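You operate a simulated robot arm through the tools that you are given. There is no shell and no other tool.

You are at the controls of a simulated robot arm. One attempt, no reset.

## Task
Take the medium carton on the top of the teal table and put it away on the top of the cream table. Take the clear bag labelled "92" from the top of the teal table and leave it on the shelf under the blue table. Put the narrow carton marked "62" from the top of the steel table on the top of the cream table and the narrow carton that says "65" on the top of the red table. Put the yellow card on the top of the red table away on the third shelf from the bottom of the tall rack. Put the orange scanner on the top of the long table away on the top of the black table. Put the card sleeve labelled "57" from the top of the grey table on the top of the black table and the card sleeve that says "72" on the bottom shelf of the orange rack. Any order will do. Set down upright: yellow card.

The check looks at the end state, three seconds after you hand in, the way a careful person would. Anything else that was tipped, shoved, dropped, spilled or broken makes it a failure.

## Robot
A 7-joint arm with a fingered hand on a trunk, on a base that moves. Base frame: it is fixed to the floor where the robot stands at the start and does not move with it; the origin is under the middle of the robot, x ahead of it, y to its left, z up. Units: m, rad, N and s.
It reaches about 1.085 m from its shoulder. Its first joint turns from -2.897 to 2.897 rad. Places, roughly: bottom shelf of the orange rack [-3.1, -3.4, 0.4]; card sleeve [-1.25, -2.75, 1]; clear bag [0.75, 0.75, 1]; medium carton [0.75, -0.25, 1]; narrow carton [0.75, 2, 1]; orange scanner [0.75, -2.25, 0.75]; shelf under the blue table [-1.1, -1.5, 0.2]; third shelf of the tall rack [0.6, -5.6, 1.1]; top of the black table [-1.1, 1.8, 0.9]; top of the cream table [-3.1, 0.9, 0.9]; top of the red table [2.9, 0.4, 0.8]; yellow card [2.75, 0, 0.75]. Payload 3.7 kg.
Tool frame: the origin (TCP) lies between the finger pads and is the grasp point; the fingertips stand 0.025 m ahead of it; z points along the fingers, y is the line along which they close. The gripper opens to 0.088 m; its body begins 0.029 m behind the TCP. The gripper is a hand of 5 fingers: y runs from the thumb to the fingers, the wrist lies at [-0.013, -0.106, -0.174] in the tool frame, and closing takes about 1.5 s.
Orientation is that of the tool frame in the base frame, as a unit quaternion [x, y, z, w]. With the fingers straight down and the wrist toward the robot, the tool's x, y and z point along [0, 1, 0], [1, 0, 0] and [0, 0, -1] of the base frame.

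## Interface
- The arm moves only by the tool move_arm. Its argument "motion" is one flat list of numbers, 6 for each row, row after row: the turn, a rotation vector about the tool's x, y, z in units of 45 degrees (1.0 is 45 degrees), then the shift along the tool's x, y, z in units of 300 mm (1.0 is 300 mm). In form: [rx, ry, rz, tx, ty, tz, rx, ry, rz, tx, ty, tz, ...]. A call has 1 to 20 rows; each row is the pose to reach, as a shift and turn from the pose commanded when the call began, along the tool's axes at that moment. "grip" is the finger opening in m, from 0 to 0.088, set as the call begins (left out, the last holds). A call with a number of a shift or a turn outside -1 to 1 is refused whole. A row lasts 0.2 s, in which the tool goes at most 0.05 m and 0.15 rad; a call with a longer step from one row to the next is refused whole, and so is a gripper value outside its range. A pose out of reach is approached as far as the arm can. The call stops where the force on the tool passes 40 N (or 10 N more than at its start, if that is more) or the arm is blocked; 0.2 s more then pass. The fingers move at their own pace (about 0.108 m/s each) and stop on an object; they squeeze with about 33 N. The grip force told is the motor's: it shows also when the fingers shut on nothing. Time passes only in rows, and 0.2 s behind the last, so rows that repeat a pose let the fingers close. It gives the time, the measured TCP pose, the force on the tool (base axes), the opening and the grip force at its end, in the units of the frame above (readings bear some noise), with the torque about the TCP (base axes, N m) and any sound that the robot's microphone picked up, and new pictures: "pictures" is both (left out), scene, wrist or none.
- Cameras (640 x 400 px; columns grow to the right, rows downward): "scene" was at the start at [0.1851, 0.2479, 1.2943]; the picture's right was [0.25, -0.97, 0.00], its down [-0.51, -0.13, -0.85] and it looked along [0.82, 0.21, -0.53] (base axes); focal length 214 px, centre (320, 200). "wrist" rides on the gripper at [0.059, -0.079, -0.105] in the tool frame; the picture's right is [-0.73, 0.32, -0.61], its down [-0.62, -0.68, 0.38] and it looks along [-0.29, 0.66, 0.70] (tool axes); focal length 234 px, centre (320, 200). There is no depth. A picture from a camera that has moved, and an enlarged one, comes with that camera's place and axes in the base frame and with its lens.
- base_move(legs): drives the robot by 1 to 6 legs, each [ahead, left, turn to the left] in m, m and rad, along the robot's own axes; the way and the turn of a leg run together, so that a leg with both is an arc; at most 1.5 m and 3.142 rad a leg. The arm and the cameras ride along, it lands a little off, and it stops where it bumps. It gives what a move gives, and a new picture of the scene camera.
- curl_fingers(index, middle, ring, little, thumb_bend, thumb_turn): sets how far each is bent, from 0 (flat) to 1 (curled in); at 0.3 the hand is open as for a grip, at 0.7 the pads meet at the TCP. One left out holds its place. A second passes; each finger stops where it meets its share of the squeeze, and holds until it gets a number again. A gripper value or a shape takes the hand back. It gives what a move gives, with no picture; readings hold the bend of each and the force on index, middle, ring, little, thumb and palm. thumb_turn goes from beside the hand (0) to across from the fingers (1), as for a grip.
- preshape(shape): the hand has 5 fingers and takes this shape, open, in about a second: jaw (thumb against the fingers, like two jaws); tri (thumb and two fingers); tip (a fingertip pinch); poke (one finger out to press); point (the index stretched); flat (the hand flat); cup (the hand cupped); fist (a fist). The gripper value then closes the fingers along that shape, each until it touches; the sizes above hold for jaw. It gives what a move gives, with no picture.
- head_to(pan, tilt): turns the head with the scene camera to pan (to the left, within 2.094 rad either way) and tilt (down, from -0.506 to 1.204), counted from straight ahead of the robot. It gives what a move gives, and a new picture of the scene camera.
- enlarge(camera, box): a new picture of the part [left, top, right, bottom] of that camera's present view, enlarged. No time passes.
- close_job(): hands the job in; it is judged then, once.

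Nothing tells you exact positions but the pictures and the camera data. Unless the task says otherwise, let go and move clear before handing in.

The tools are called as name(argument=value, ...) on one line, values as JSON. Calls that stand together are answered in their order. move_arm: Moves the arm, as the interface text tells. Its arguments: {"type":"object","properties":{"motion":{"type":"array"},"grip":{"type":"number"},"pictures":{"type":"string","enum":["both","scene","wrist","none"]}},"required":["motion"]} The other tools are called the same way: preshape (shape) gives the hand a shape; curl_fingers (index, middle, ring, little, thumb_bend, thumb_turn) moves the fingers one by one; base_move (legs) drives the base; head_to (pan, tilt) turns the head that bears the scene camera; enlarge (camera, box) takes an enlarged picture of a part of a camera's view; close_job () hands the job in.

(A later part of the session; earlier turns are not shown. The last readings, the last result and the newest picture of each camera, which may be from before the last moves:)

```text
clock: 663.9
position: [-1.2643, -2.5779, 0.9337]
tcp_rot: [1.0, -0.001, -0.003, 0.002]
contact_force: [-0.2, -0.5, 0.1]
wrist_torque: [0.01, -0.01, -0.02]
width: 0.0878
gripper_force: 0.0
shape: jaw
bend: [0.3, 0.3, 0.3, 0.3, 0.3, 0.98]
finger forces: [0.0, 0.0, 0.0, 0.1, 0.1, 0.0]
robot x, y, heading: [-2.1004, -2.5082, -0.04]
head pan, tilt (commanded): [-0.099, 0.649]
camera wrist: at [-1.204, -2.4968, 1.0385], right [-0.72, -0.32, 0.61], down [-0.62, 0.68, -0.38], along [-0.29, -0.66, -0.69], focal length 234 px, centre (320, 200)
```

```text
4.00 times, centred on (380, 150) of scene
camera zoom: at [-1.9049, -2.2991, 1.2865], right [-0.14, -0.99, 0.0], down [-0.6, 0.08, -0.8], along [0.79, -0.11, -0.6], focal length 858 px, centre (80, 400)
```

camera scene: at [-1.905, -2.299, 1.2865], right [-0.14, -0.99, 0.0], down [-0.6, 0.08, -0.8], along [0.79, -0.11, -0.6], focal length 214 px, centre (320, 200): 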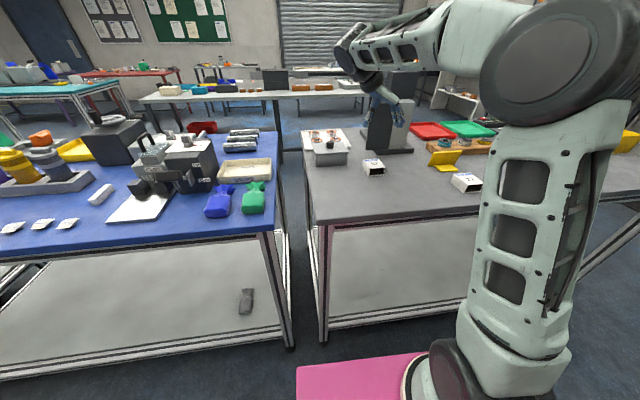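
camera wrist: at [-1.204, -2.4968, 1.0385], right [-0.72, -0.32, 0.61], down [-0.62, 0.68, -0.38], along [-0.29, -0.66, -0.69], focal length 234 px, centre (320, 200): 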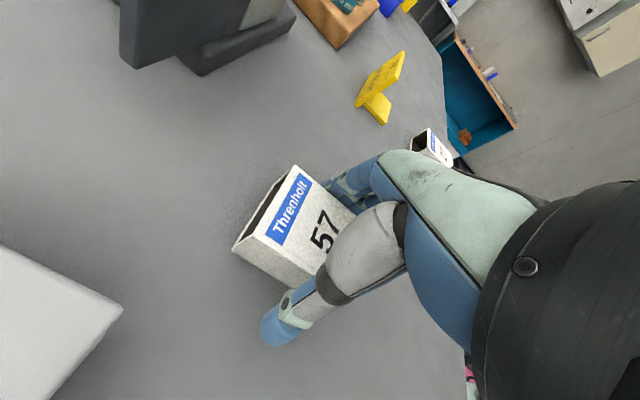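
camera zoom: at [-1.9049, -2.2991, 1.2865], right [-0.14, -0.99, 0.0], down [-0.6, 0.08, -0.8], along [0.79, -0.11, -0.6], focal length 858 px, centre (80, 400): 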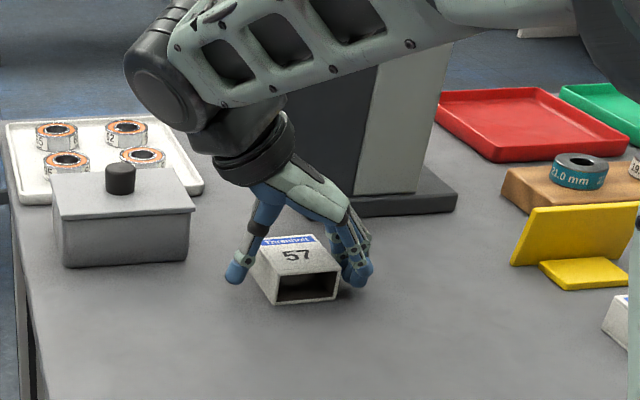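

The sleeve is between thumb and fingers. I close and lift.

move_arm(motion=[0, 0, 0, 0, 0, 0.005, 0, 0, 0, 0, 0, 0.005, 0, 0, 0, 0, 0, 0.005, 0, 0, 0, 0, 0, 0.005, 0, 0, 0, 0, 0, 0.005, 0, 0, 0, 0, 0, 0.005, 0, 0, 0, 0, 0, 0.005, 0, 0, 0, 0, 0, 0.005], grip=0.03, pictures="none")

move_arm(motion=[0, 0, 0, 0, 0, -0.04, 0, 0, 0, 0, 0, -0.1, 0, 0, 0, 0, 0, -0.2, 0, 0, 0, 0, 0, -0.35, 0, 0, 0, 0, 0, -0.5, 0, 0, 0, 0, 0, -0.65, 0, 0, 0, 0, 0, -0.8, 0, 0, 0, 0, 0, -0.87], pictures="both")

```text
clock: 665.6
position: [-1.2636, -2.5768, 0.931]
tcp_rot: [1.0, -0.001, -0.003, 0.001]
contact_force: [-0.8, -0.2, 0.3]
wrist_torque: [0.03, -0.02, 0.01]
width: 0.0516
gripper_force: 33.4
shape: jaw
bend: [0.74, 0.43, 0.39, 0.44, 0.63, 0.99]
finger forces: [16.5, 9.3, 3.9, 0.0, 29.5, 0.0]
robot x, y, heading: [-2.0983, -2.5078, -0.039]
head pan, tilt (commanded): [-0.099, 0.649]
```

```text
clock: 667.5
position: [-1.2614, -2.5792, 1.1909]
tcp_rot: [1.0, 0.0, -0.004, 0.002]
contact_force: [0.1, 0.2, -0.9]
wrist_torque: [-0.01, -0.02, 0.0]
width: 0.0516
gripper_force: 32.7
shape: jaw
bend: [0.74, 0.43, 0.39, 0.44, 0.63, 0.99]
finger forces: [16.8, 9.1, 3.7, 0.1, 29.6, 0.1]
robot x, y, heading: [-2.0966, -2.5107, -0.043]
head pan, tilt (commanded): [-0.099, 0.649]
camera scene: at [-1.9049, -2.299, 1.2865], right [-0.14, -0.99, 0.0], down [-0.6, 0.08, -0.8], along [0.79, -0.11, -0.6], focal length 214 px, centre (320, 200)
camera wrist: at [-1.2013, -2.4974, 1.2967], right [-0.72, -0.32, 0.61], down [-0.63, 0.68, -0.38], along [-0.29, -0.66, -0.69], focal length 234 px, centre (320, 200)
```

scene: 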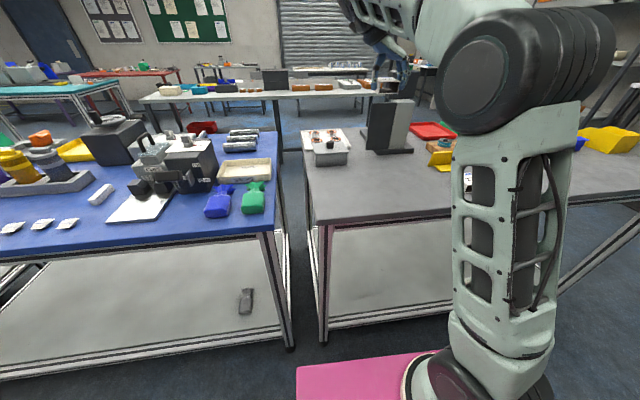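
wrist: 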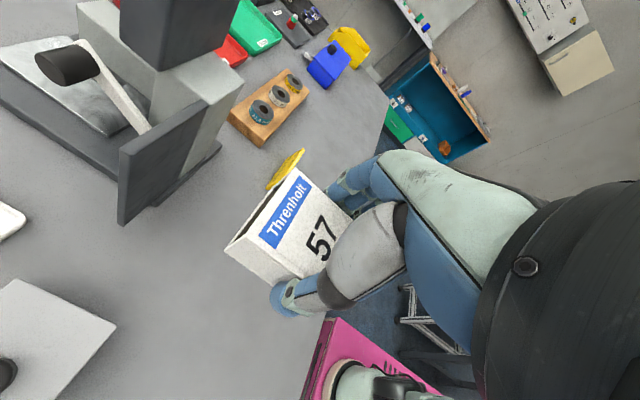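

57 is held. I retract and drive north to the black table's west side.

move_arm(motion=[0, 0, -0.1625, -0.119, 0.034, 0, 0, 0, -0.325, -0.237, 0.068, 0, 0, 0, -0.4875, -0.356, 0.102, 0, 0, 0, -0.65, -0.475, 0.135, 0, 0, 0, -0.8125, -0.593, 0.169, 0, 0, 0, -0.975, -0.712, 0.203, 0], pictures="none")

move_arm(motion=[0, 0, -0.1625, -0.091, -0.057, 0, 0, 0, -0.325, -0.183, -0.114, 0, 0, 0, -0.4875, -0.274, -0.171, 0, 0, 0, -0.65, -0.366, -0.229, 0, 0, 0, -0.8125, -0.457, -0.286, 0, 0, 0, -0.975, -0.549, -0.343, 0, 0, 0, -0.975, -0.549, -0.343, 0], pictures="none")

base_move(legs=[[0, 0, 1.611], [1.3, 0, 0], [1.3, 0, 0], [1.3, 0, 0], [1.2, 0, 0], [0, 0, -1.571]])

head_to(pan=-0.2, tilt=0.65)

```text
clock: 668.9
position: [-1.4723, -2.635, 1.1936]
tcp_rot: [0.927, 0.375, -0.003, 0.0]
contact_force: [-0.3, -0.8, 0.0]
wrist_torque: [0.01, -0.01, -0.02]
width: 0.0515
gripper_force: 33.0
shape: jaw
bend: [0.74, 0.43, 0.4, 0.44, 0.63, 0.99]
finger forces: [16.8, 9.1, 3.9, 0.0, 29.6, 0.0]
robot x, y, heading: [-2.0986, -2.507, -0.037]
head pan, tilt (commanded): [-0.099, 0.649]
```

```text
clock: 670.5
position: [-1.666, -2.678, 1.1947]
tcp_rot: [0.721, 0.693, -0.003, -0.001]
contact_force: [-0.1, 0.1, 0.3]
wrist_torque: [0.01, -0.02, -0.02]
width: 0.0516
gripper_force: 33.7
shape: jaw
bend: [0.74, 0.43, 0.4, 0.44, 0.63, 0.99]
finger forces: [16.9, 9.1, 3.8, 0.0, 29.8, 0.0]
robot x, y, heading: [-2.098, -2.5089, -0.038]
head pan, tilt (commanded): [-0.099, 0.649]
```

```text
clock: 702.6
position: [-1.5984, 2.4374, 1.1953]
tcp_rot: [0.703, 0.711, -0.003, -0.001]
contact_force: [1.0, 0.3, -0.6]
wrist_torque: [0.01, 0.0, -0.02]
width: 0.0512
gripper_force: 32.7
shape: jaw
bend: [0.74, 0.43, 0.4, 0.44, 0.63, 0.99]
finger forces: [16.6, 9.1, 3.8, 0.0, 29.4, 0.1]
robot x, y, heading: [-2.041, 2.5847, 0.005]
head pan, tilt (commanded): [-0.099, 0.649]
camera scene: at [-1.8563, 2.8028, 1.2865], right [-0.09, -1.0, 0.0], down [-0.6, 0.05, -0.8], along [0.79, -0.07, -0.6], focal length 214 px, centre (320, 200)
```

scene: 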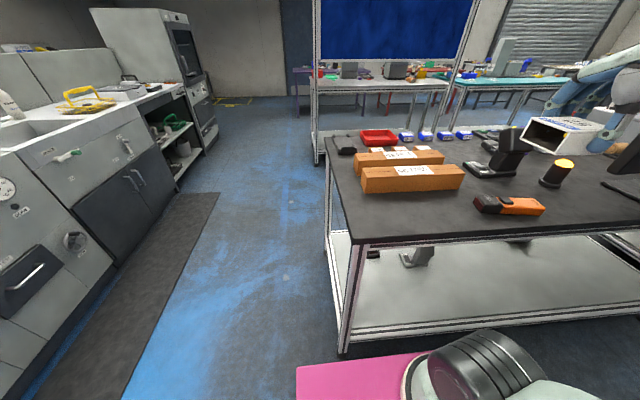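

```text
clock: 703.2
position: [-1.5994, 2.4369, 1.1954]
tcp_rot: [0.703, 0.711, -0.003, 0.0]
contact_force: [0.3, -0.6, 0.2]
wrist_torque: [0.02, 0.02, 0.03]
width: 0.0512
gripper_force: 32.5
shape: jaw
bend: [0.74, 0.43, 0.4, 0.44, 0.63, 0.99]
finger forces: [16.6, 9.0, 3.8, 0.1, 29.3, 0.0]
robot x, y, heading: [-2.0404, 2.5848, 0.012]
head pan, tilt (commanded): [-0.201, 0.649]
camera scene: at [-1.8576, 2.7942, 1.2865], right [-0.19, -0.98, 0.0], down [-0.59, 0.11, -0.8], along [0.78, -0.15, -0.6], focal length 214 px, centre (320, 200)
```

scene: 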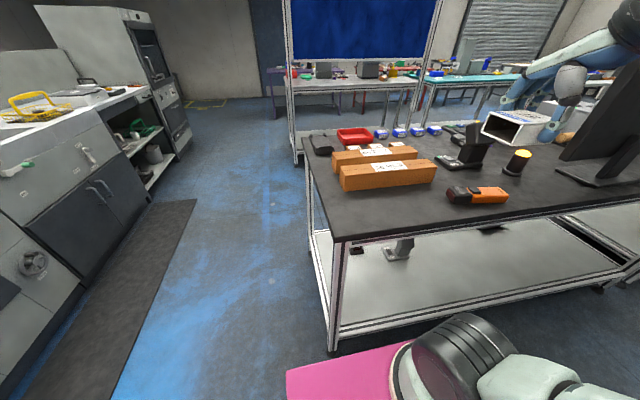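

I place the sleeve on the free strip of the black table at about (-1.435, 2.46).

move_arm(motion=[0, 0, 0, 0.018, 0.137, 0, 0, 0, 0, 0.036, 0.274, 0, 0, 0, 0, 0.054, 0.41, 0, 0, 0, 0, 0.071, 0.547, 0, 0, 0, 0, 0.071, 0.547, 0.15, 0, 0, 0, 0.071, 0.547, 0.3, 0, 0, 0, 0.071, 0.547, 0.45, 0, 0, 0, 0.071, 0.547, 0.6, 0, 0, 0, 0.071, 0.547, 0.6], pictures="both")

```text
clock: 705.2
position: [-1.436, 2.4589, 1.0128]
tcp_rot: [0.703, 0.711, -0.003, -0.001]
contact_force: [0.4, 0.2, -1.1]
wrist_torque: [-0.01, -0.02, 0.03]
width: 0.0512
gripper_force: 32.9
shape: jaw
bend: [0.74, 0.43, 0.4, 0.44, 0.63, 0.99]
finger forces: [16.7, 8.9, 3.7, 0.0, 29.4, 0.1]
robot x, y, heading: [-2.0413, 2.5865, 0.008]
head pan, tilt (commanded): [-0.201, 0.649]
camera scene: at [-1.8575, 2.7941, 1.2865], right [-0.19, -0.98, 0.0], down [-0.59, 0.11, -0.8], along [0.78, -0.15, -0.6], focal length 214 px, centre (320, 200)
camera wrist: at [-1.5141, 2.5181, 1.1182], right [0.33, -0.72, 0.61], down [-0.68, -0.63, -0.38], along [0.66, -0.29, -0.7], focal length 234 px, centre (320, 200)
```

scene: 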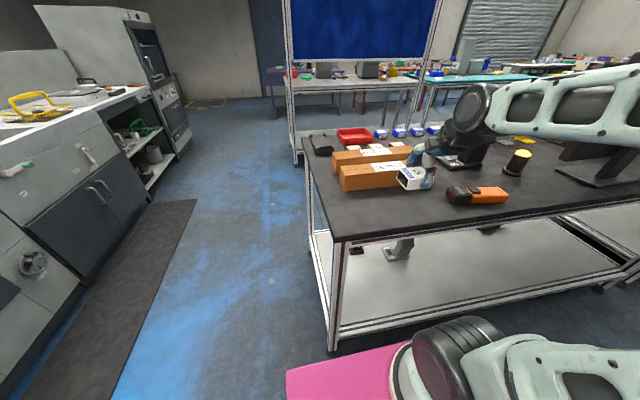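
wrist: 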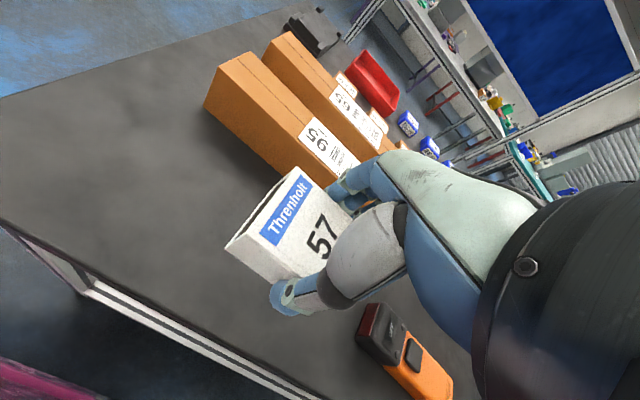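

move_arm(motion=[0, 0, 0, 0, 0, 0.1, 0, 0, 0, 0, 0, 0.2, 0, 0, 0, 0, 0, 0.27, 0, 0, 0, 0, 0, 0.32, 0, 0, 0, 0, 0, 0.32], pictures="none")

move_arm(motion=[0, 0, 0, 0, 0, 0.01, 0, 0, 0, 0, 0, 0.02, 0, 0, 0, 0, 0, 0.02], pictures="none")

```text
clock: 706.4
position: [-1.4359, 2.4579, 0.9189]
tcp_rot: [0.704, 0.711, -0.003, 0.0]
contact_force: [0.3, 0.2, -1.0]
wrist_torque: [0.0, 0.01, -0.02]
width: 0.0509
gripper_force: 33.0
shape: jaw
bend: [0.74, 0.43, 0.4, 0.44, 0.63, 0.99]
finger forces: [16.6, 8.9, 3.8, 0.0, 29.5, 0.1]
robot x, y, heading: [-2.0399, 2.5823, 0.008]
head pan, tilt (commanded): [-0.201, 0.649]
```

```text
clock: 707.2
position: [-1.4361, 2.4577, 0.9119]
tcp_rot: [0.703, 0.711, -0.003, 0.0]
contact_force: [-0.2, 0.1, 3.7]
wrist_torque: [-0.01, -0.06, 0.04]
width: 0.0511
gripper_force: 32.9
shape: jaw
bend: [0.74, 0.43, 0.4, 0.44, 0.63, 0.99]
finger forces: [16.5, 9.1, 4.0, 0.1, 29.8, 0.1]
robot x, y, heading: [-2.0346, 2.5836, 0.011]
head pan, tilt (commanded): [-0.201, 0.649]
```

move_arm(motion=[0, 0, 0, 0, 0, 0.006, 0, 0, 0, 0, 0, 0.006], pictures="none")

move_arm(motion=[0, 0, 0, 0, 0, -0.002, 0, 0, 0, 0, 0, -0.002, 0, 0, 0, 0, 0, -0.002, 0, 0, 0, 0, 0, -0.002, 0, 0, 0, 0, 0, -0.002, 0, 0, 0, 0, 0, -0.002], grip=0.088, pictures="none")

move_arm(motion=[0, 0, 0, 0, 0, -0.05, 0, 0, 0, 0, 0, -0.15, 0, 0, 0, 0, 0, -0.3, 0, 0, 0, 0, 0, -0.45, 0, 0, 0, 0, 0, -0.6, 0, 0, 0, 0, 0, -0.75, 0, 0, 0, 0, 0, -0.9, 0, 0, 0, 0, 0, -0.95], pictures="both")

```text
clock: 707.8
position: [-1.437, 2.4583, 0.9113]
tcp_rot: [0.704, 0.711, -0.002, 0.0]
contact_force: [-0.5, 0.4, 15.3]
wrist_torque: [-0.03, -0.04, 0.05]
width: 0.0509
gripper_force: 32.8
shape: jaw
bend: [0.74, 0.43, 0.4, 0.44, 0.63, 0.99]
finger forces: [17.0, 9.8, 4.4, 0.0, 31.2, 0.0]
robot x, y, heading: [-2.0373, 2.5847, 0.011]
head pan, tilt (commanded): [-0.201, 0.649]
```

```text
clock: 709.2
position: [-1.4368, 2.4597, 0.9098]
tcp_rot: [0.704, 0.71, -0.003, -0.001]
contact_force: [-0.6, 0.0, 0.2]
wrist_torque: [-0.02, -0.01, 0.0]
width: 0.0876
gripper_force: 0.1
shape: jaw
bend: [0.3, 0.3, 0.3, 0.3, 0.3, 0.98]
finger forces: [0.0, 0.0, 0.0, 0.0, 0.1, 0.0]
robot x, y, heading: [-2.0399, 2.5828, 0.014]
head pan, tilt (commanded): [-0.201, 0.649]
```

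```text
clock: 711.0
position: [-1.4344, 2.4602, 1.1978]
tcp_rot: [0.704, 0.71, -0.003, -0.001]
contact_force: [0.2, 0.3, -0.4]
wrist_torque: [-0.01, -0.02, -0.01]
width: 0.0879
gripper_force: 0.0
shape: jaw
bend: [0.3, 0.3, 0.3, 0.3, 0.3, 0.98]
finger forces: [0.0, 0.1, 0.1, 0.0, 0.0, 0.1]
robot x, y, heading: [-2.038, 2.584, 0.007]
head pan, tilt (commanded): [-0.201, 0.649]
camera scene: at [-1.8576, 2.7941, 1.2865], right [-0.19, -0.98, 0.0], down [-0.59, 0.11, -0.8], along [0.78, -0.15, -0.6], focal length 214 px, centre (320, 200)
camera wrist: at [-1.5139, 2.5209, 1.3025], right [0.33, -0.72, 0.61], down [-0.68, -0.63, -0.38], along [0.66, -0.29, -0.7], focal length 234 px, centre (320, 200)
```

scene: 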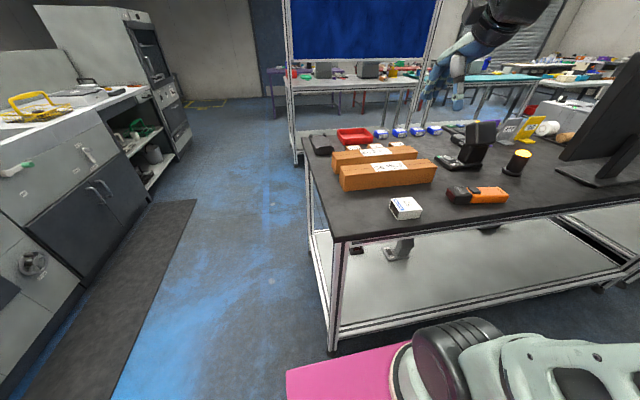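
wrist: 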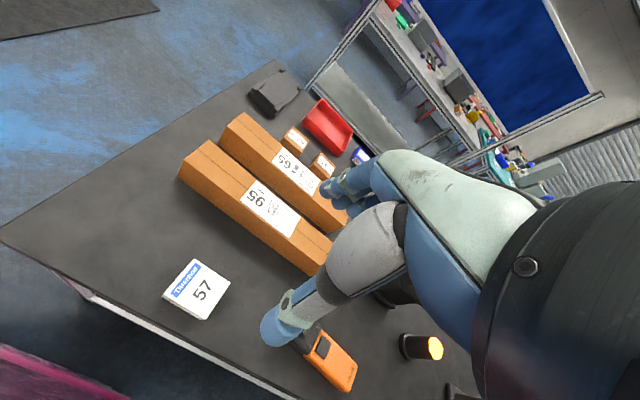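

57 is placed. I retract and drive around to the teal table for the clear bag.

move_arm(motion=[0, 0, 0, 0, -0.14, 0, 0, 0, 0, 0, -0.28, 0, 0, 0, 0, 0, -0.42, 0, 0, 0, 0, 0, -0.56, 0], pictures="none")

base_move(legs=[[0, 0.6, 0], [1.0, 0, 0], [0.92, 0, 0], [0, 0, -1.571], [1.2, 0, 0], [1.15, 0, 0]])

```text
clock: 712.0
position: [-1.5998, 2.457, 1.1953]
tcp_rot: [0.704, 0.71, -0.004, -0.001]
contact_force: [-0.3, -0.3, -0.1]
wrist_torque: [0.03, -0.02, -0.02]
width: 0.0878
gripper_force: 0.1
shape: jaw
bend: [0.3, 0.3, 0.3, 0.3, 0.3, 0.98]
finger forces: [0.0, 0.0, 0.0, 0.0, 0.0, 0.0]
robot x, y, heading: [-2.04, 2.5859, 0.017]
head pan, tilt (commanded): [-0.201, 0.649]
```

```text
clock: 739.5
position: [-0.2781, 0.4222, 1.1966]
tcp_rot: [1.0, -0.005, -0.002, -0.003]
contact_force: [-0.2, 0.9, -0.1]
wrist_torque: [0.03, 0.02, 0.0]
width: 0.0876
gripper_force: 0.0
shape: jaw
bend: [0.3, 0.3, 0.3, 0.3, 0.3, 0.98]
finger forces: [0.1, 0.0, 0.0, 0.0, 0.0, 0.0]
robot x, y, heading: [-0.1427, 0.8545, -1.581]
head pan, tilt (commanded): [-0.201, 0.649]
camera scene: at [0.0637, 0.6712, 1.2865], right [-0.98, 0.21, 0.0], down [0.13, 0.59, -0.8], along [-0.17, -0.78, -0.6], focal length 214 px, centre (320, 200)
```

scene: 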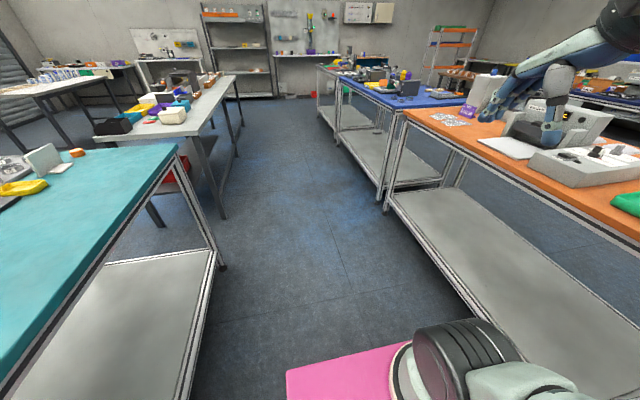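

I turn to face the teal table and look at the bags.

base_move(legs=[[0, 0, 1.581], [0.12, -0.05, 0]])

head_to(pan=-0.1, tilt=0.8)

enlarge(camera="scene", box=[240, 100, 440, 225])

move_arm(motion=[0, 0, 0, 0, 0, 0], pictures="wrist")

```text
clock: 744.6
position: [0.4213, 0.6887, 1.1958]
tcp_rot: [0.699, 0.715, -0.004, 0.0]
contact_force: [0.1, -1.0, -0.3]
wrist_torque: [0.0, -0.01, 0.03]
width: 0.0876
gripper_force: 0.0
shape: jaw
bend: [0.3, 0.3, 0.3, 0.3, 0.3, 0.98]
finger forces: [0.0, 0.0, 0.0, 0.0, 0.0, 0.1]
robot x, y, heading: [-0.0151, 0.8136, 0.025]
head pan, tilt (commanded): [-0.201, 0.649]
camera scene: at [0.1602, 1.0229, 1.2865], right [-0.18, -0.98, 0.0], down [-0.6, 0.11, -0.8], along [0.78, -0.14, -0.6], focal length 214 px, centre (320, 200)
```

scene: 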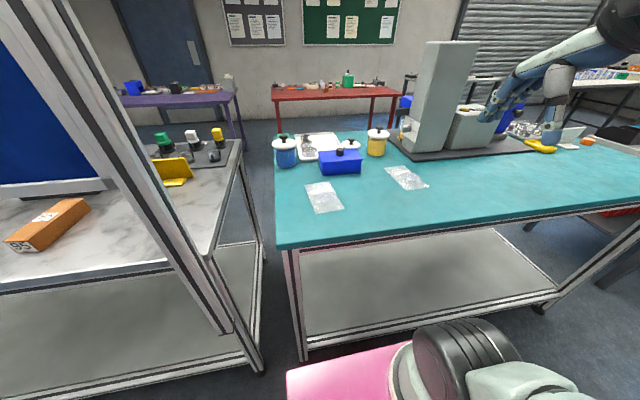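

```text
clock: 745.3
position: [0.4211, 0.6871, 1.195]
tcp_rot: [0.699, 0.715, -0.003, -0.001]
contact_force: [0.7, -0.8, 0.3]
wrist_torque: [0.0, 0.02, -0.03]
width: 0.0877
gripper_force: 0.0
shape: jaw
bend: [0.3, 0.3, 0.3, 0.3, 0.3, 0.98]
finger forces: [0.1, 0.0, 0.1, 0.0, 0.0, 0.0]
robot x, y, heading: [-0.0193, 0.8106, 0.026]
head pan, tilt (commanded): [-0.099, 0.799]
camera scene: at [0.1553, 1.0321, 1.274], right [-0.08, -1.0, 0.0], down [-0.71, 0.06, -0.7], along [0.7, -0.05, -0.72], focal length 214 px, centre (320, 200)
```

scene: 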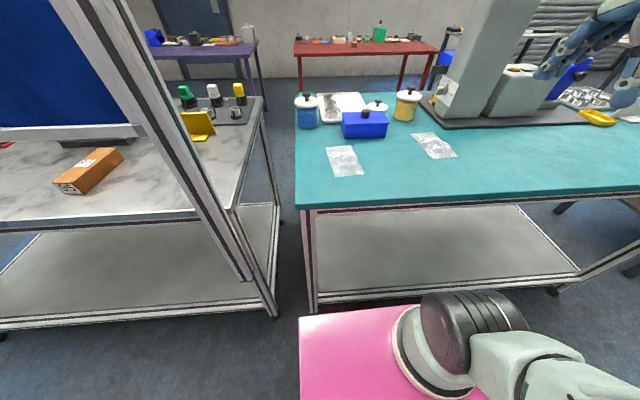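

```text
3.20 times, centred on (340, 162) of scene
camera zoom: at [0.1553, 1.0321, 1.274], right [-0.08, -1.0, 0.0], down [-0.71, 0.06, -0.7], along [0.7, -0.05, -0.72], focal length 686 px, centre (256, 320)
```

zoom: 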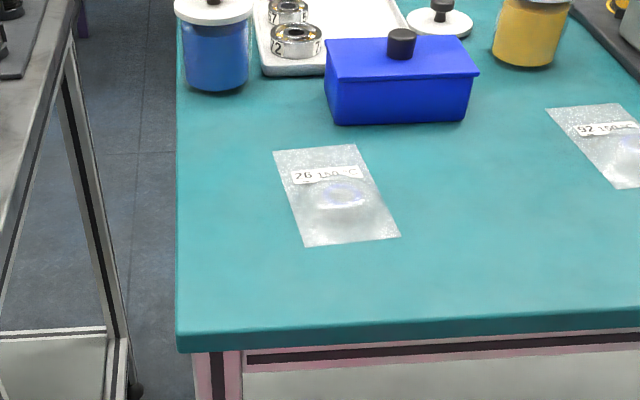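

```text
clock: 745.7
position: [0.4213, 0.688, 1.1969]
tcp_rot: [0.7, 0.714, -0.004, -0.001]
contact_force: [-0.4, 0.3, 0.2]
wrist_torque: [-0.02, 0.0, 0.0]
width: 0.0877
gripper_force: 0.0
shape: jaw
bend: [0.3, 0.3, 0.3, 0.3, 0.3, 0.98]
finger forces: [0.1, 0.1, 0.0, 0.0, 0.1, 0.0]
robot x, y, heading: [-0.0177, 0.8097, 0.022]
head pan, tilt (commanded): [-0.099, 0.799]
camera wrist: at [0.3419, 0.7476, 1.3024], right [0.34, -0.72, 0.61], down [-0.67, -0.64, -0.38], along [0.66, -0.28, -0.7], focal length 234 px, centre (320, 200)
```

wrist: 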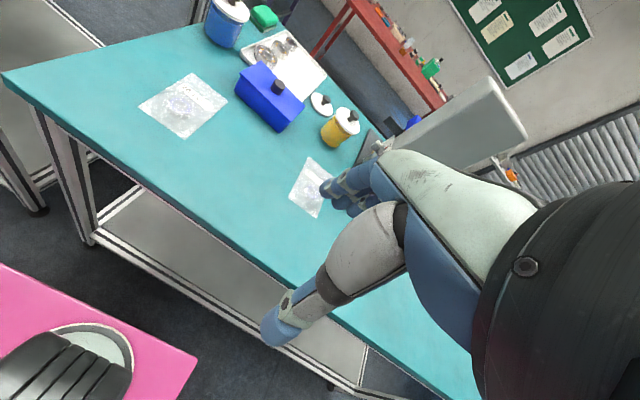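

The left bag reads 76; the right one is 92. I bring the hand near bag 92 to inspect its shape.

move_arm(motion=[0, 0, 0, -0.03, 0.132, 0.0, 0, 0, 0, -0.06, 0.265, 0.03, 0, 0, 0, -0.09, 0.397, 0.08, 0, 0, 0, -0.12, 0.529, 0.15, 0, 0, 0, -0.15, 0.66, 0.23, 0, 0, 0, -0.18, 0.794, 0.31, 0, 0, 0, -0.212, 0.926, 0.39, 0, 0, 0, -0.212, 0.926, 0.39], pictures="both")

enlarge(camera="wrist", box=[140, 170, 340, 330])

enlarge(camera="scene", box=[380, 110, 500, 185])

```text
clock: 747.5
position: [0.7026, 0.631, 1.0783]
tcp_rot: [0.7, 0.715, -0.004, -0.001]
contact_force: [0.2, -1.0, 0.6]
wrist_torque: [-0.04, 0.01, 0.02]
width: 0.0876
gripper_force: 0.0
shape: jaw
bend: [0.3, 0.3, 0.3, 0.3, 0.3, 0.98]
finger forces: [0.0, 0.0, 0.0, 0.0, 0.0, 0.1]
robot x, y, heading: [-0.0215, 0.8126, 0.026]
head pan, tilt (commanded): [-0.099, 0.799]
camera scene: at [0.1552, 1.0321, 1.2739], right [-0.08, -1.0, 0.0], down [-0.71, 0.05, -0.7], along [0.7, -0.05, -0.72], focal length 214 px, centre (320, 200)
camera wrist: at [0.6235, 0.6903, 1.1844], right [0.34, -0.72, 0.61], down [-0.67, -0.64, -0.38], along [0.66, -0.28, -0.7], focal length 234 px, centre (320, 200)
```

scene: 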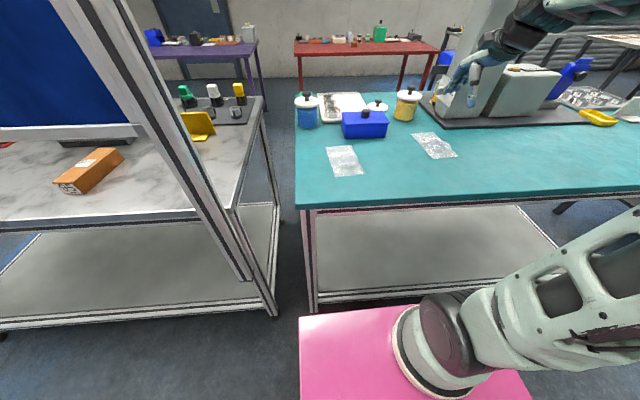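
wrist: 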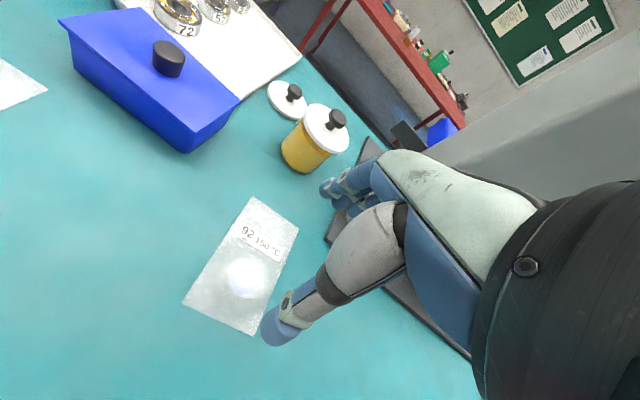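

```text
2.50 times, centred on (240, 250) of wrist
camera zoom: at [0.6235, 0.6903, 1.1844], right [0.34, -0.72, 0.61], down [-0.67, -0.64, -0.38], along [0.66, -0.28, -0.7], focal length 585 px, centre (520, 75)
```

zoom: 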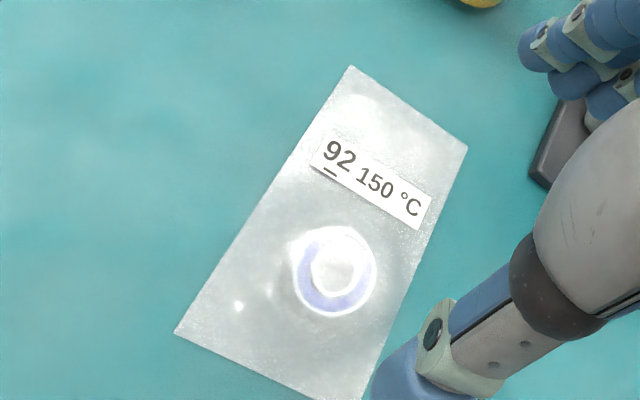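

```text
5.33 times, centred on (440, 148) of scene
camera zoom: at [0.1552, 1.0321, 1.2739], right [-0.08, -1.0, 0.0], down [-0.71, 0.05, -0.7], along [0.7, -0.05, -0.72], focal length 1144 px, centre (-320, 480)
```

zoom: 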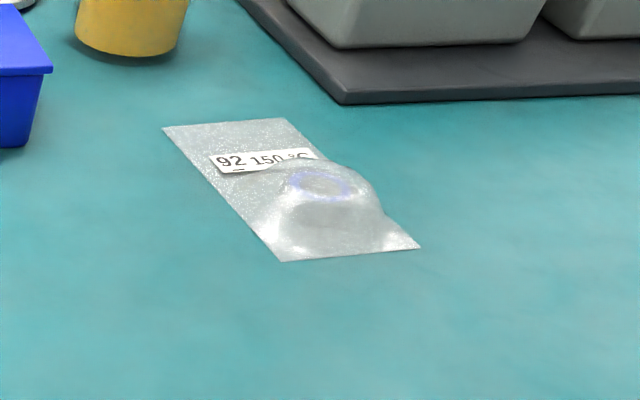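

Bag 92 has a domed bulge (a ring inside) centred at about (0.706, 0.624), about 2 cm high. I try a careful pinch around the bulge from above.

move_arm(motion=[0, 0, 0, -0.024, 0.011, 0.1, 0, 0, 0, -0.024, 0.011, 0.2, 0, 0, 0, -0.024, 0.011, 0.3, 0, 0, 0, -0.024, 0.011, 0.4, 0, 0, 0, -0.024, 0.011, 0.45, 0, 0, 0, -0.024, 0.011, 0.45], grip=0.088, pictures="wrist")

enlarge(camera="scene", box=[380, 90, 500, 165])

```text
clock: 748.9
position: [0.7024, 0.6231, 0.9422]
tcp_rot: [0.699, 0.715, -0.003, -0.001]
contact_force: [0.2, 0.8, 0.1]
wrist_torque: [-0.01, 0.0, -0.05]
width: 0.0879
gripper_force: 0.1
shape: jaw
bend: [0.3, 0.3, 0.3, 0.3, 0.3, 0.98]
finger forces: [0.0, 0.0, 0.0, 0.1, 0.1, 0.0]
robot x, y, heading: [-0.0185, 0.8131, 0.021]
head pan, tilt (commanded): [-0.099, 0.799]
camera wrist: at [0.6231, 0.6816, 1.0493], right [0.34, -0.72, 0.61], down [-0.67, -0.64, -0.38], along [0.66, -0.28, -0.7], focal length 234 px, centre (320, 200)
```

wrist: 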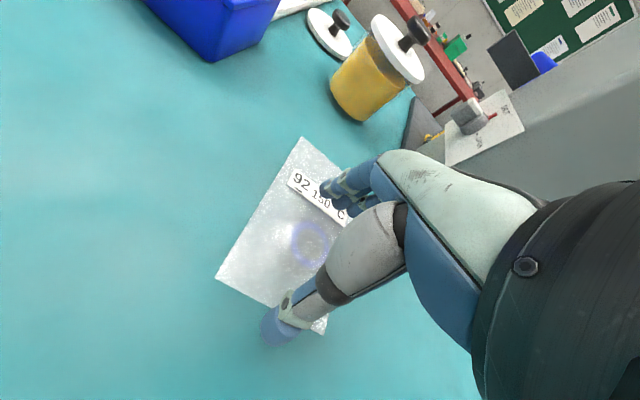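

```text
5.33 times, centred on (440, 128) of scene
camera zoom: at [0.1553, 1.0321, 1.2739], right [-0.08, -1.0, 0.0], down [-0.71, 0.05, -0.7], along [0.7, -0.05, -0.72], focal length 1144 px, centre (-320, 587)
```

zoom: 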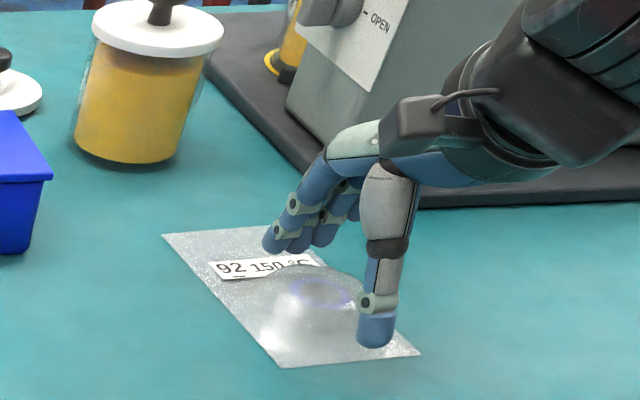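

The ring sits right between thumb and fingers. I lower a little and close gently.

move_arm(motion=[0, 0, 0, 0, 0, 0.015, 0, 0, 0, 0, 0, 0.03, 0, 0, 0, 0, 0, 0.045, 0, 0, 0, 0, 0, 0.045], grip=0.088, pictures="none")

move_arm(motion=[0, 0, 0, 0, 0, 0, 0, 0, 0, 0, 0, 0, 0, 0, 0, 0, 0, 0, 0, 0, 0, 0, 0, 0, 0, 0, 0, 0, 0, 0, 0, 0, 0, 0, 0, 0, 0, 0, 0, 0, 0, 0, 0, 0, 0, 0, 0, 0], grip=0.0, pictures="wrist")

enlarge(camera="scene", box=[380, 90, 500, 165])

```text
clock: 749.9
position: [0.7026, 0.6223, 0.9305]
tcp_rot: [0.699, 0.715, -0.002, 0.0]
contact_force: [0.2, 0.5, 0.2]
wrist_torque: [0.0, -0.04, 0.02]
width: 0.0878
gripper_force: 0.0
shape: jaw
bend: [0.3, 0.3, 0.3, 0.3, 0.3, 0.98]
finger forces: [0.0, 0.0, 0.0, 0.0, 0.0, 0.1]
robot x, y, heading: [-0.0199, 0.8091, 0.024]
head pan, tilt (commanded): [-0.099, 0.799]
```

```text
clock: 751.7
position: [0.7024, 0.6231, 0.9293]
tcp_rot: [0.699, 0.715, -0.003, 0.0]
contact_force: [0.7, -0.2, -0.3]
wrist_torque: [0.0, 0.0, 0.03]
width: 0.0389
gripper_force: 32.8
shape: jaw
bend: [0.74, 0.47, 0.52, 0.49, 0.72, 1.0]
finger forces: [16.1, 9.4, 3.7, 0.1, 29.0, 0.0]
robot x, y, heading: [-0.0182, 0.8117, 0.024]
head pan, tilt (commanded): [-0.099, 0.799]
camera wrist: at [0.6231, 0.6817, 1.0359], right [0.34, -0.72, 0.61], down [-0.67, -0.64, -0.38], along [0.66, -0.28, -0.7], focal length 234 px, centre (320, 200)
```

wrist: 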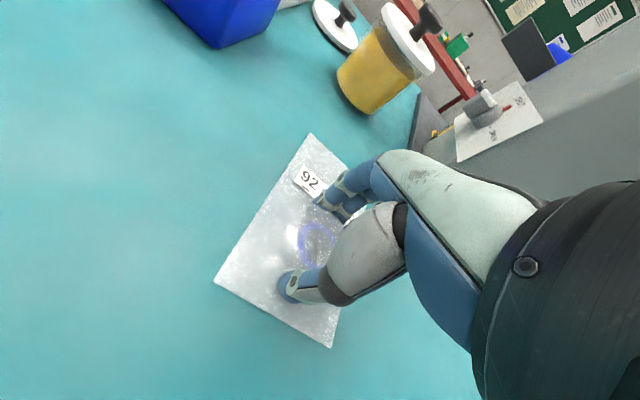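

```text
5.33 times, centred on (440, 128) of scene
camera zoom: at [0.1553, 1.0321, 1.2739], right [-0.08, -1.0, 0.0], down [-0.71, 0.05, -0.7], along [0.7, -0.05, -0.72], focal length 1144 px, centre (-320, 587)
```

zoom: 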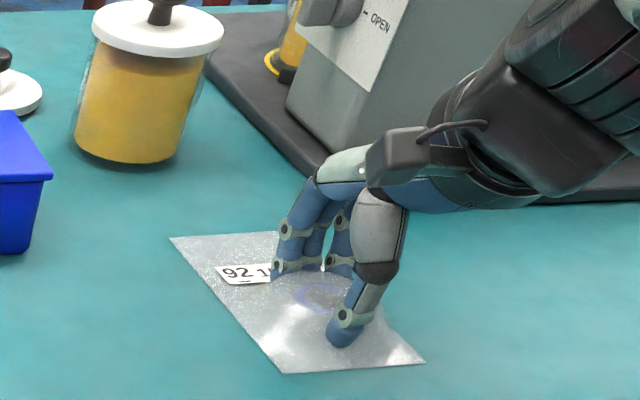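

The fingers stopped on the ring at 0.039 m with full grip force. I lift slowly and check.

move_arm(motion=[0, 0, 0, 0, 0, -0.02, 0, 0, 0, 0, 0, -0.05, 0, 0, 0, 0, 0, -0.09, 0, 0, 0, 0, 0, -0.13, 0, 0, 0, 0, 0, -0.17, 0, 0, 0, 0, 0, -0.17], pictures="wrist")

enlarge(camera="scene", box=[380, 80, 500, 165])

```text
clock: 753.1
position: [0.703, 0.6232, 0.9803]
tcp_rot: [0.699, 0.715, -0.003, 0.0]
contact_force: [0.1, 0.3, -1.2]
wrist_torque: [-0.01, 0.01, -0.04]
width: 0.0387
gripper_force: 32.9
shape: jaw
bend: [0.74, 0.47, 0.52, 0.49, 0.72, 1.0]
finger forces: [16.2, 9.3, 3.6, 0.2, 29.1, 0.0]
robot x, y, heading: [-0.0188, 0.8143, 0.024]
head pan, tilt (commanded): [-0.099, 0.799]
camera wrist: at [0.6239, 0.6829, 1.0868], right [0.34, -0.72, 0.61], down [-0.67, -0.64, -0.38], along [0.66, -0.28, -0.7], focal length 234 px, centre (320, 200)
```

wrist: 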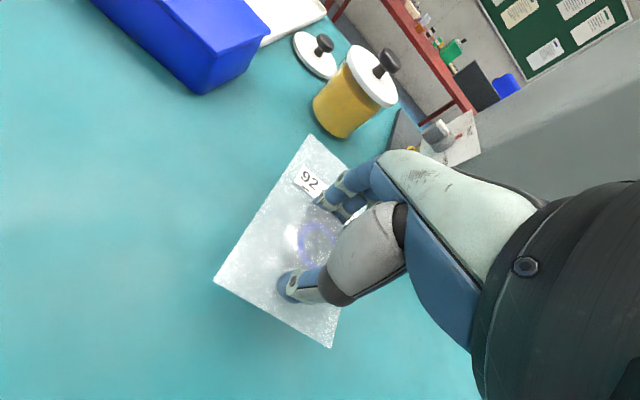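

```text
4.71 times, centred on (440, 122) of scene
camera zoom: at [0.1553, 1.0321, 1.2739], right [-0.08, -1.0, 0.0], down [-0.71, 0.05, -0.7], along [0.7, -0.05, -0.72], focal length 1009 px, centre (-245, 565)
```

zoom: 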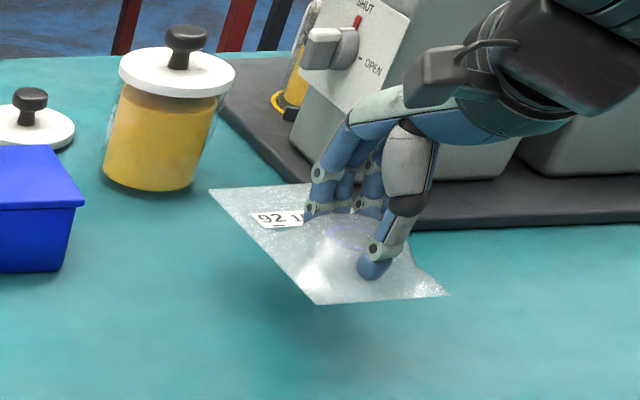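

The bag is held and lifted. I raise it and retract.

move_arm(motion=[0, 0, 0, 0, 0, -0.1, 0, 0, 0, 0, 0, -0.22, 0, 0, 0, 0, 0, -0.34, 0, 0, 0, 0, 0, -0.46, 0, 0, 0, 0, 0, -0.58, 0, 0, 0, 0, 0, -0.7], pictures="none")

move_arm(motion=[0, 0, 0, 0.02, -0.13, 0, 0, 0, 0, 0.05, -0.27, 0, 0, 0, 0, 0.08, -0.41, 0, 0, 0, 0, 0.11, -0.55, 0, 0, 0, 0, 0.14, -0.69, 0, 0, 0, 0, 0.17, -0.83, 0, 0, 0, 0, 0.17, -0.96, 0, 0, 0, 0, 0.17, -0.96, 0], pictures="both")

```text
clock: 754.5
position: [0.7026, 0.624, 1.1909]
tcp_rot: [0.699, 0.715, -0.003, -0.001]
contact_force: [0.2, 0.4, -1.1]
wrist_torque: [0.0, 0.04, 0.01]
width: 0.0388
gripper_force: 33.2
shape: jaw
bend: [0.74, 0.47, 0.52, 0.49, 0.72, 0.99]
finger forces: [16.4, 9.5, 3.8, 0.0, 29.0, 0.1]
robot x, y, heading: [-0.0173, 0.8079, 0.021]
head pan, tilt (commanded): [-0.099, 0.799]
```

```text
clock: 756.3
position: [0.4171, 0.6684, 1.1899]
tcp_rot: [0.699, 0.715, -0.003, -0.001]
contact_force: [0.4, 0.1, -0.8]
wrist_torque: [0.01, 0.03, 0.01]
width: 0.0385
gripper_force: 33.2
shape: jaw
bend: [0.74, 0.47, 0.52, 0.49, 0.72, 0.99]
finger forces: [16.4, 9.3, 3.8, 0.1, 29.1, 0.1]
robot x, y, heading: [-0.0231, 0.8139, 0.025]
head pan, tilt (commanded): [-0.099, 0.799]
camera scene: at [0.1553, 1.0321, 1.2739], right [-0.08, -1.0, 0.0], down [-0.71, 0.05, -0.7], along [0.7, -0.05, -0.72], focal length 214 px, centre (320, 200)
camera wrist: at [0.3378, 0.7278, 1.2958], right [0.34, -0.72, 0.61], down [-0.67, -0.64, -0.38], along [0.66, -0.28, -0.7], focal length 234 px, centre (320, 200)
```

scene: 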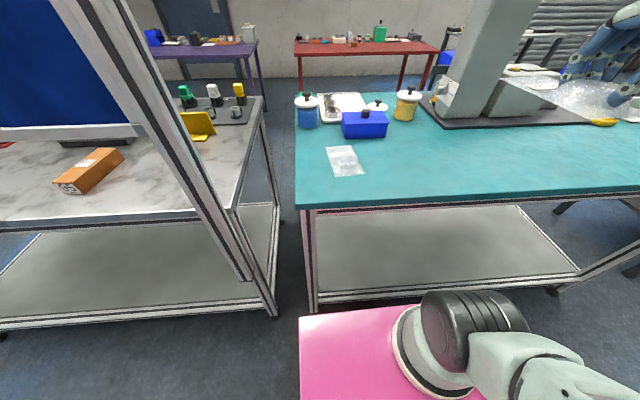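
wrist: 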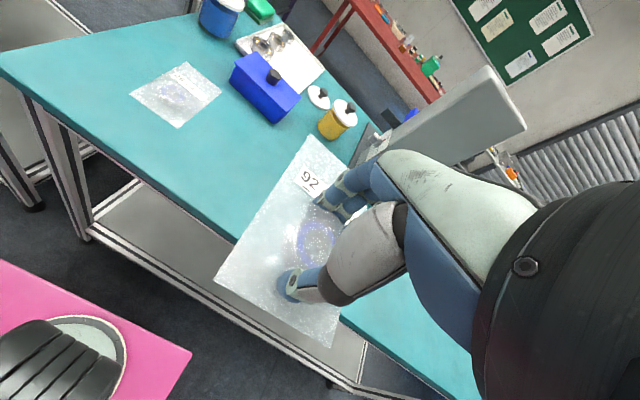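

The bag is secure. I drive south and turn to face the blue table's open front.

base_move(legs=[[-0.1, 0, 0], [0, 0, -1.596], [1.05, 0, 0], [1.05, 0, 0], [0, 0, -1.571]])

head_to(pan=0.0, tilt=0.75)

```text
clock: 775.4
position: [-0.6326, -1.1403, 1.1896]
tcp_rot: [-0.692, 0.722, 0.0, 0.003]
contact_force: [0.5, -0.1, -1.1]
wrist_torque: [0.02, -0.04, 0.01]
width: 0.0382
gripper_force: 33.0
shape: jaw
bend: [0.74, 0.47, 0.53, 0.49, 0.72, 0.99]
finger forces: [16.5, 9.3, 3.8, 0.1, 28.4, 0.1]
robot x, y, heading: [-0.2067, -1.3106, 3.097]
head pan, tilt (commanded): [-0.099, 0.799]
camera scene: at [-0.399, -1.5204, 1.2739], right [0.14, 0.99, 0.0], down [0.71, -0.1, -0.7], along [-0.69, 0.1, -0.72], focal length 214 px, centre (320, 200)
```

scene: 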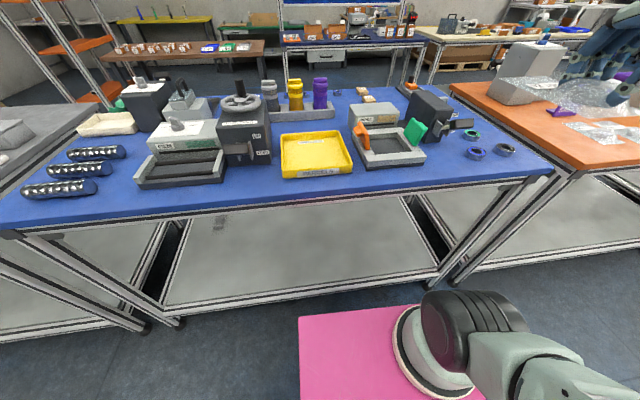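

```text
clock: 776.1
position: [-0.6331, -1.1408, 1.189]
tcp_rot: [-0.691, 0.722, -0.001, 0.004]
contact_force: [-0.5, -0.6, -0.7]
wrist_torque: [-0.01, -0.02, 0.0]
width: 0.0381
gripper_force: 33.4
shape: jaw
bend: [0.74, 0.47, 0.53, 0.49, 0.72, 0.99]
finger forces: [16.4, 9.3, 3.8, 0.0, 28.4, 0.0]
robot x, y, heading: [-0.2089, -1.312, 3.1]
head pan, tilt (commanded): [0.0, 0.75]
camera scene: at [-0.4019, -1.5283, 1.2779], right [0.04, 1.0, 0.0], down [0.68, -0.03, -0.73], along [-0.73, 0.03, -0.68], focal length 214 px, centre (320, 200)
```

scene: 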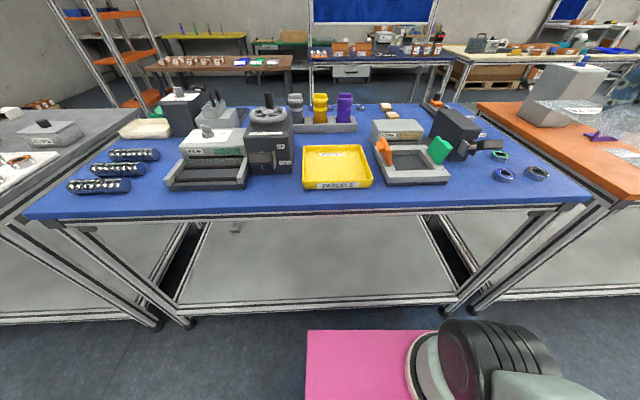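

enlarge(camera="scene", box=[160, 200, 480, 340])

head_to(pan=0.2, tilt=1.0)

```text
2.00 times, centred on (320, 270) of scene
camera zoom: at [-0.4019, -1.5283, 1.2779], right [0.04, 1.0, 0.0], down [0.68, -0.03, -0.73], along [-0.73, 0.03, -0.68], focal length 429 px, centre (320, 60)
```

zoom: 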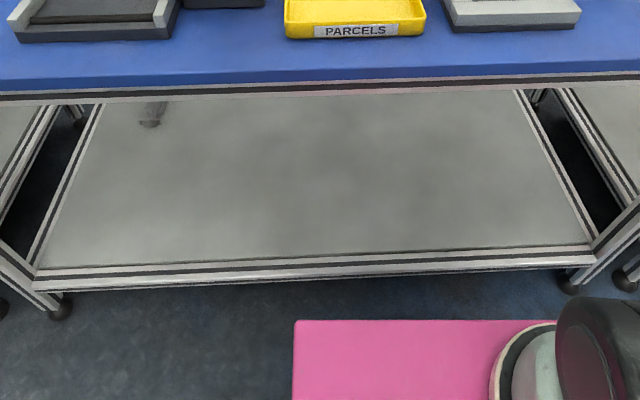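

```text
clock: 776.9
position: [-0.6336, -1.1401, 1.1898]
tcp_rot: [-0.692, 0.722, -0.001, 0.003]
contact_force: [0.4, 0.3, -1.2]
wrist_torque: [0.01, -0.01, -0.03]
width: 0.038
gripper_force: 33.4
shape: jaw
bend: [0.74, 0.47, 0.53, 0.49, 0.72, 0.99]
finger forces: [16.4, 9.4, 3.8, 0.0, 28.5, 0.0]
robot x, y, heading: [-0.2076, -1.312, 3.096]
head pan, tilt (commanded): [0.201, 1.0]
camera scene: at [-0.388, -1.5428, 1.2589], right [-0.16, 0.99, 0.0], down [0.83, 0.13, -0.54], along [-0.53, -0.08, -0.84], focal length 214 px, centre (320, 200)
```

scene: 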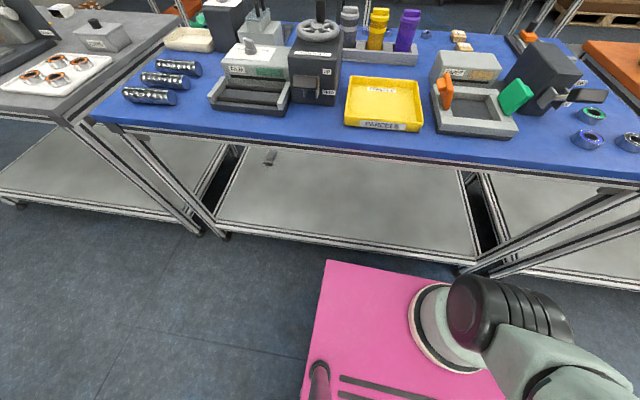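

I position the base so that the arm can reach low: back off and shift left.

base_move(legs=[[0, 0.3, 0.045], [-0.26, 0, 0]])

head_to(pan=-0.2, tilt=0.75)

```text
clock: 780.4
position: [-0.3897, -1.4581, 1.1902]
tcp_rot: [-0.706, 0.708, -0.002, 0.004]
contact_force: [-0.5, -0.1, -1.9]
wrist_torque: [0.0, -0.03, 0.02]
width: 0.0379
gripper_force: 33.1
shape: jaw
bend: [0.74, 0.47, 0.53, 0.49, 0.72, 0.99]
finger forces: [16.3, 9.4, 3.8, 0.0, 28.5, 0.0]
robot x, y, heading: [0.0453, -1.6091, 3.139]
head pan, tilt (commanded): [0.201, 1.0]
camera scene: at [-0.1274, -1.8493, 1.2588], right [-0.2, 0.98, 0.0], down [0.82, 0.17, -0.54], along [-0.53, -0.11, -0.84], focal length 214 px, centre (320, 200)
```

scene: 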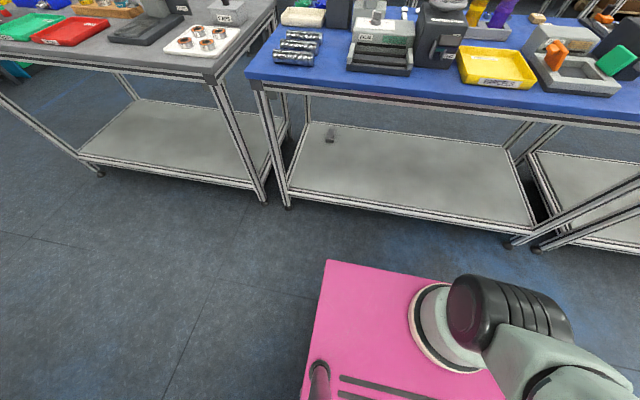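

```text
clock: 781.2
position: [-0.3894, -1.457, 1.1895]
tcp_rot: [0.707, -0.707, 0.0, -0.003]
contact_force: [-0.5, 0.2, -0.9]
wrist_torque: [0.0, -0.01, 0.01]
width: 0.0379
gripper_force: 32.7
shape: jaw
bend: [0.74, 0.47, 0.53, 0.49, 0.72, 0.99]
finger forces: [16.5, 9.4, 3.8, 0.0, 28.6, 0.1]
robot x, y, heading: [0.0391, -1.6118, 3.141]
head pan, tilt (commanded): [-0.201, 0.75]
camera scene: at [-0.1403, -1.8189, 1.2779], right [0.2, 0.98, 0.0], down [0.67, -0.14, -0.73], along [-0.72, 0.15, -0.68], focal length 214 px, centre (320, 200)
```

scene: 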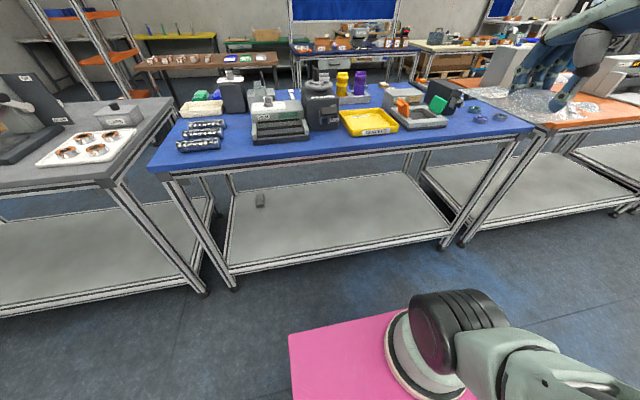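

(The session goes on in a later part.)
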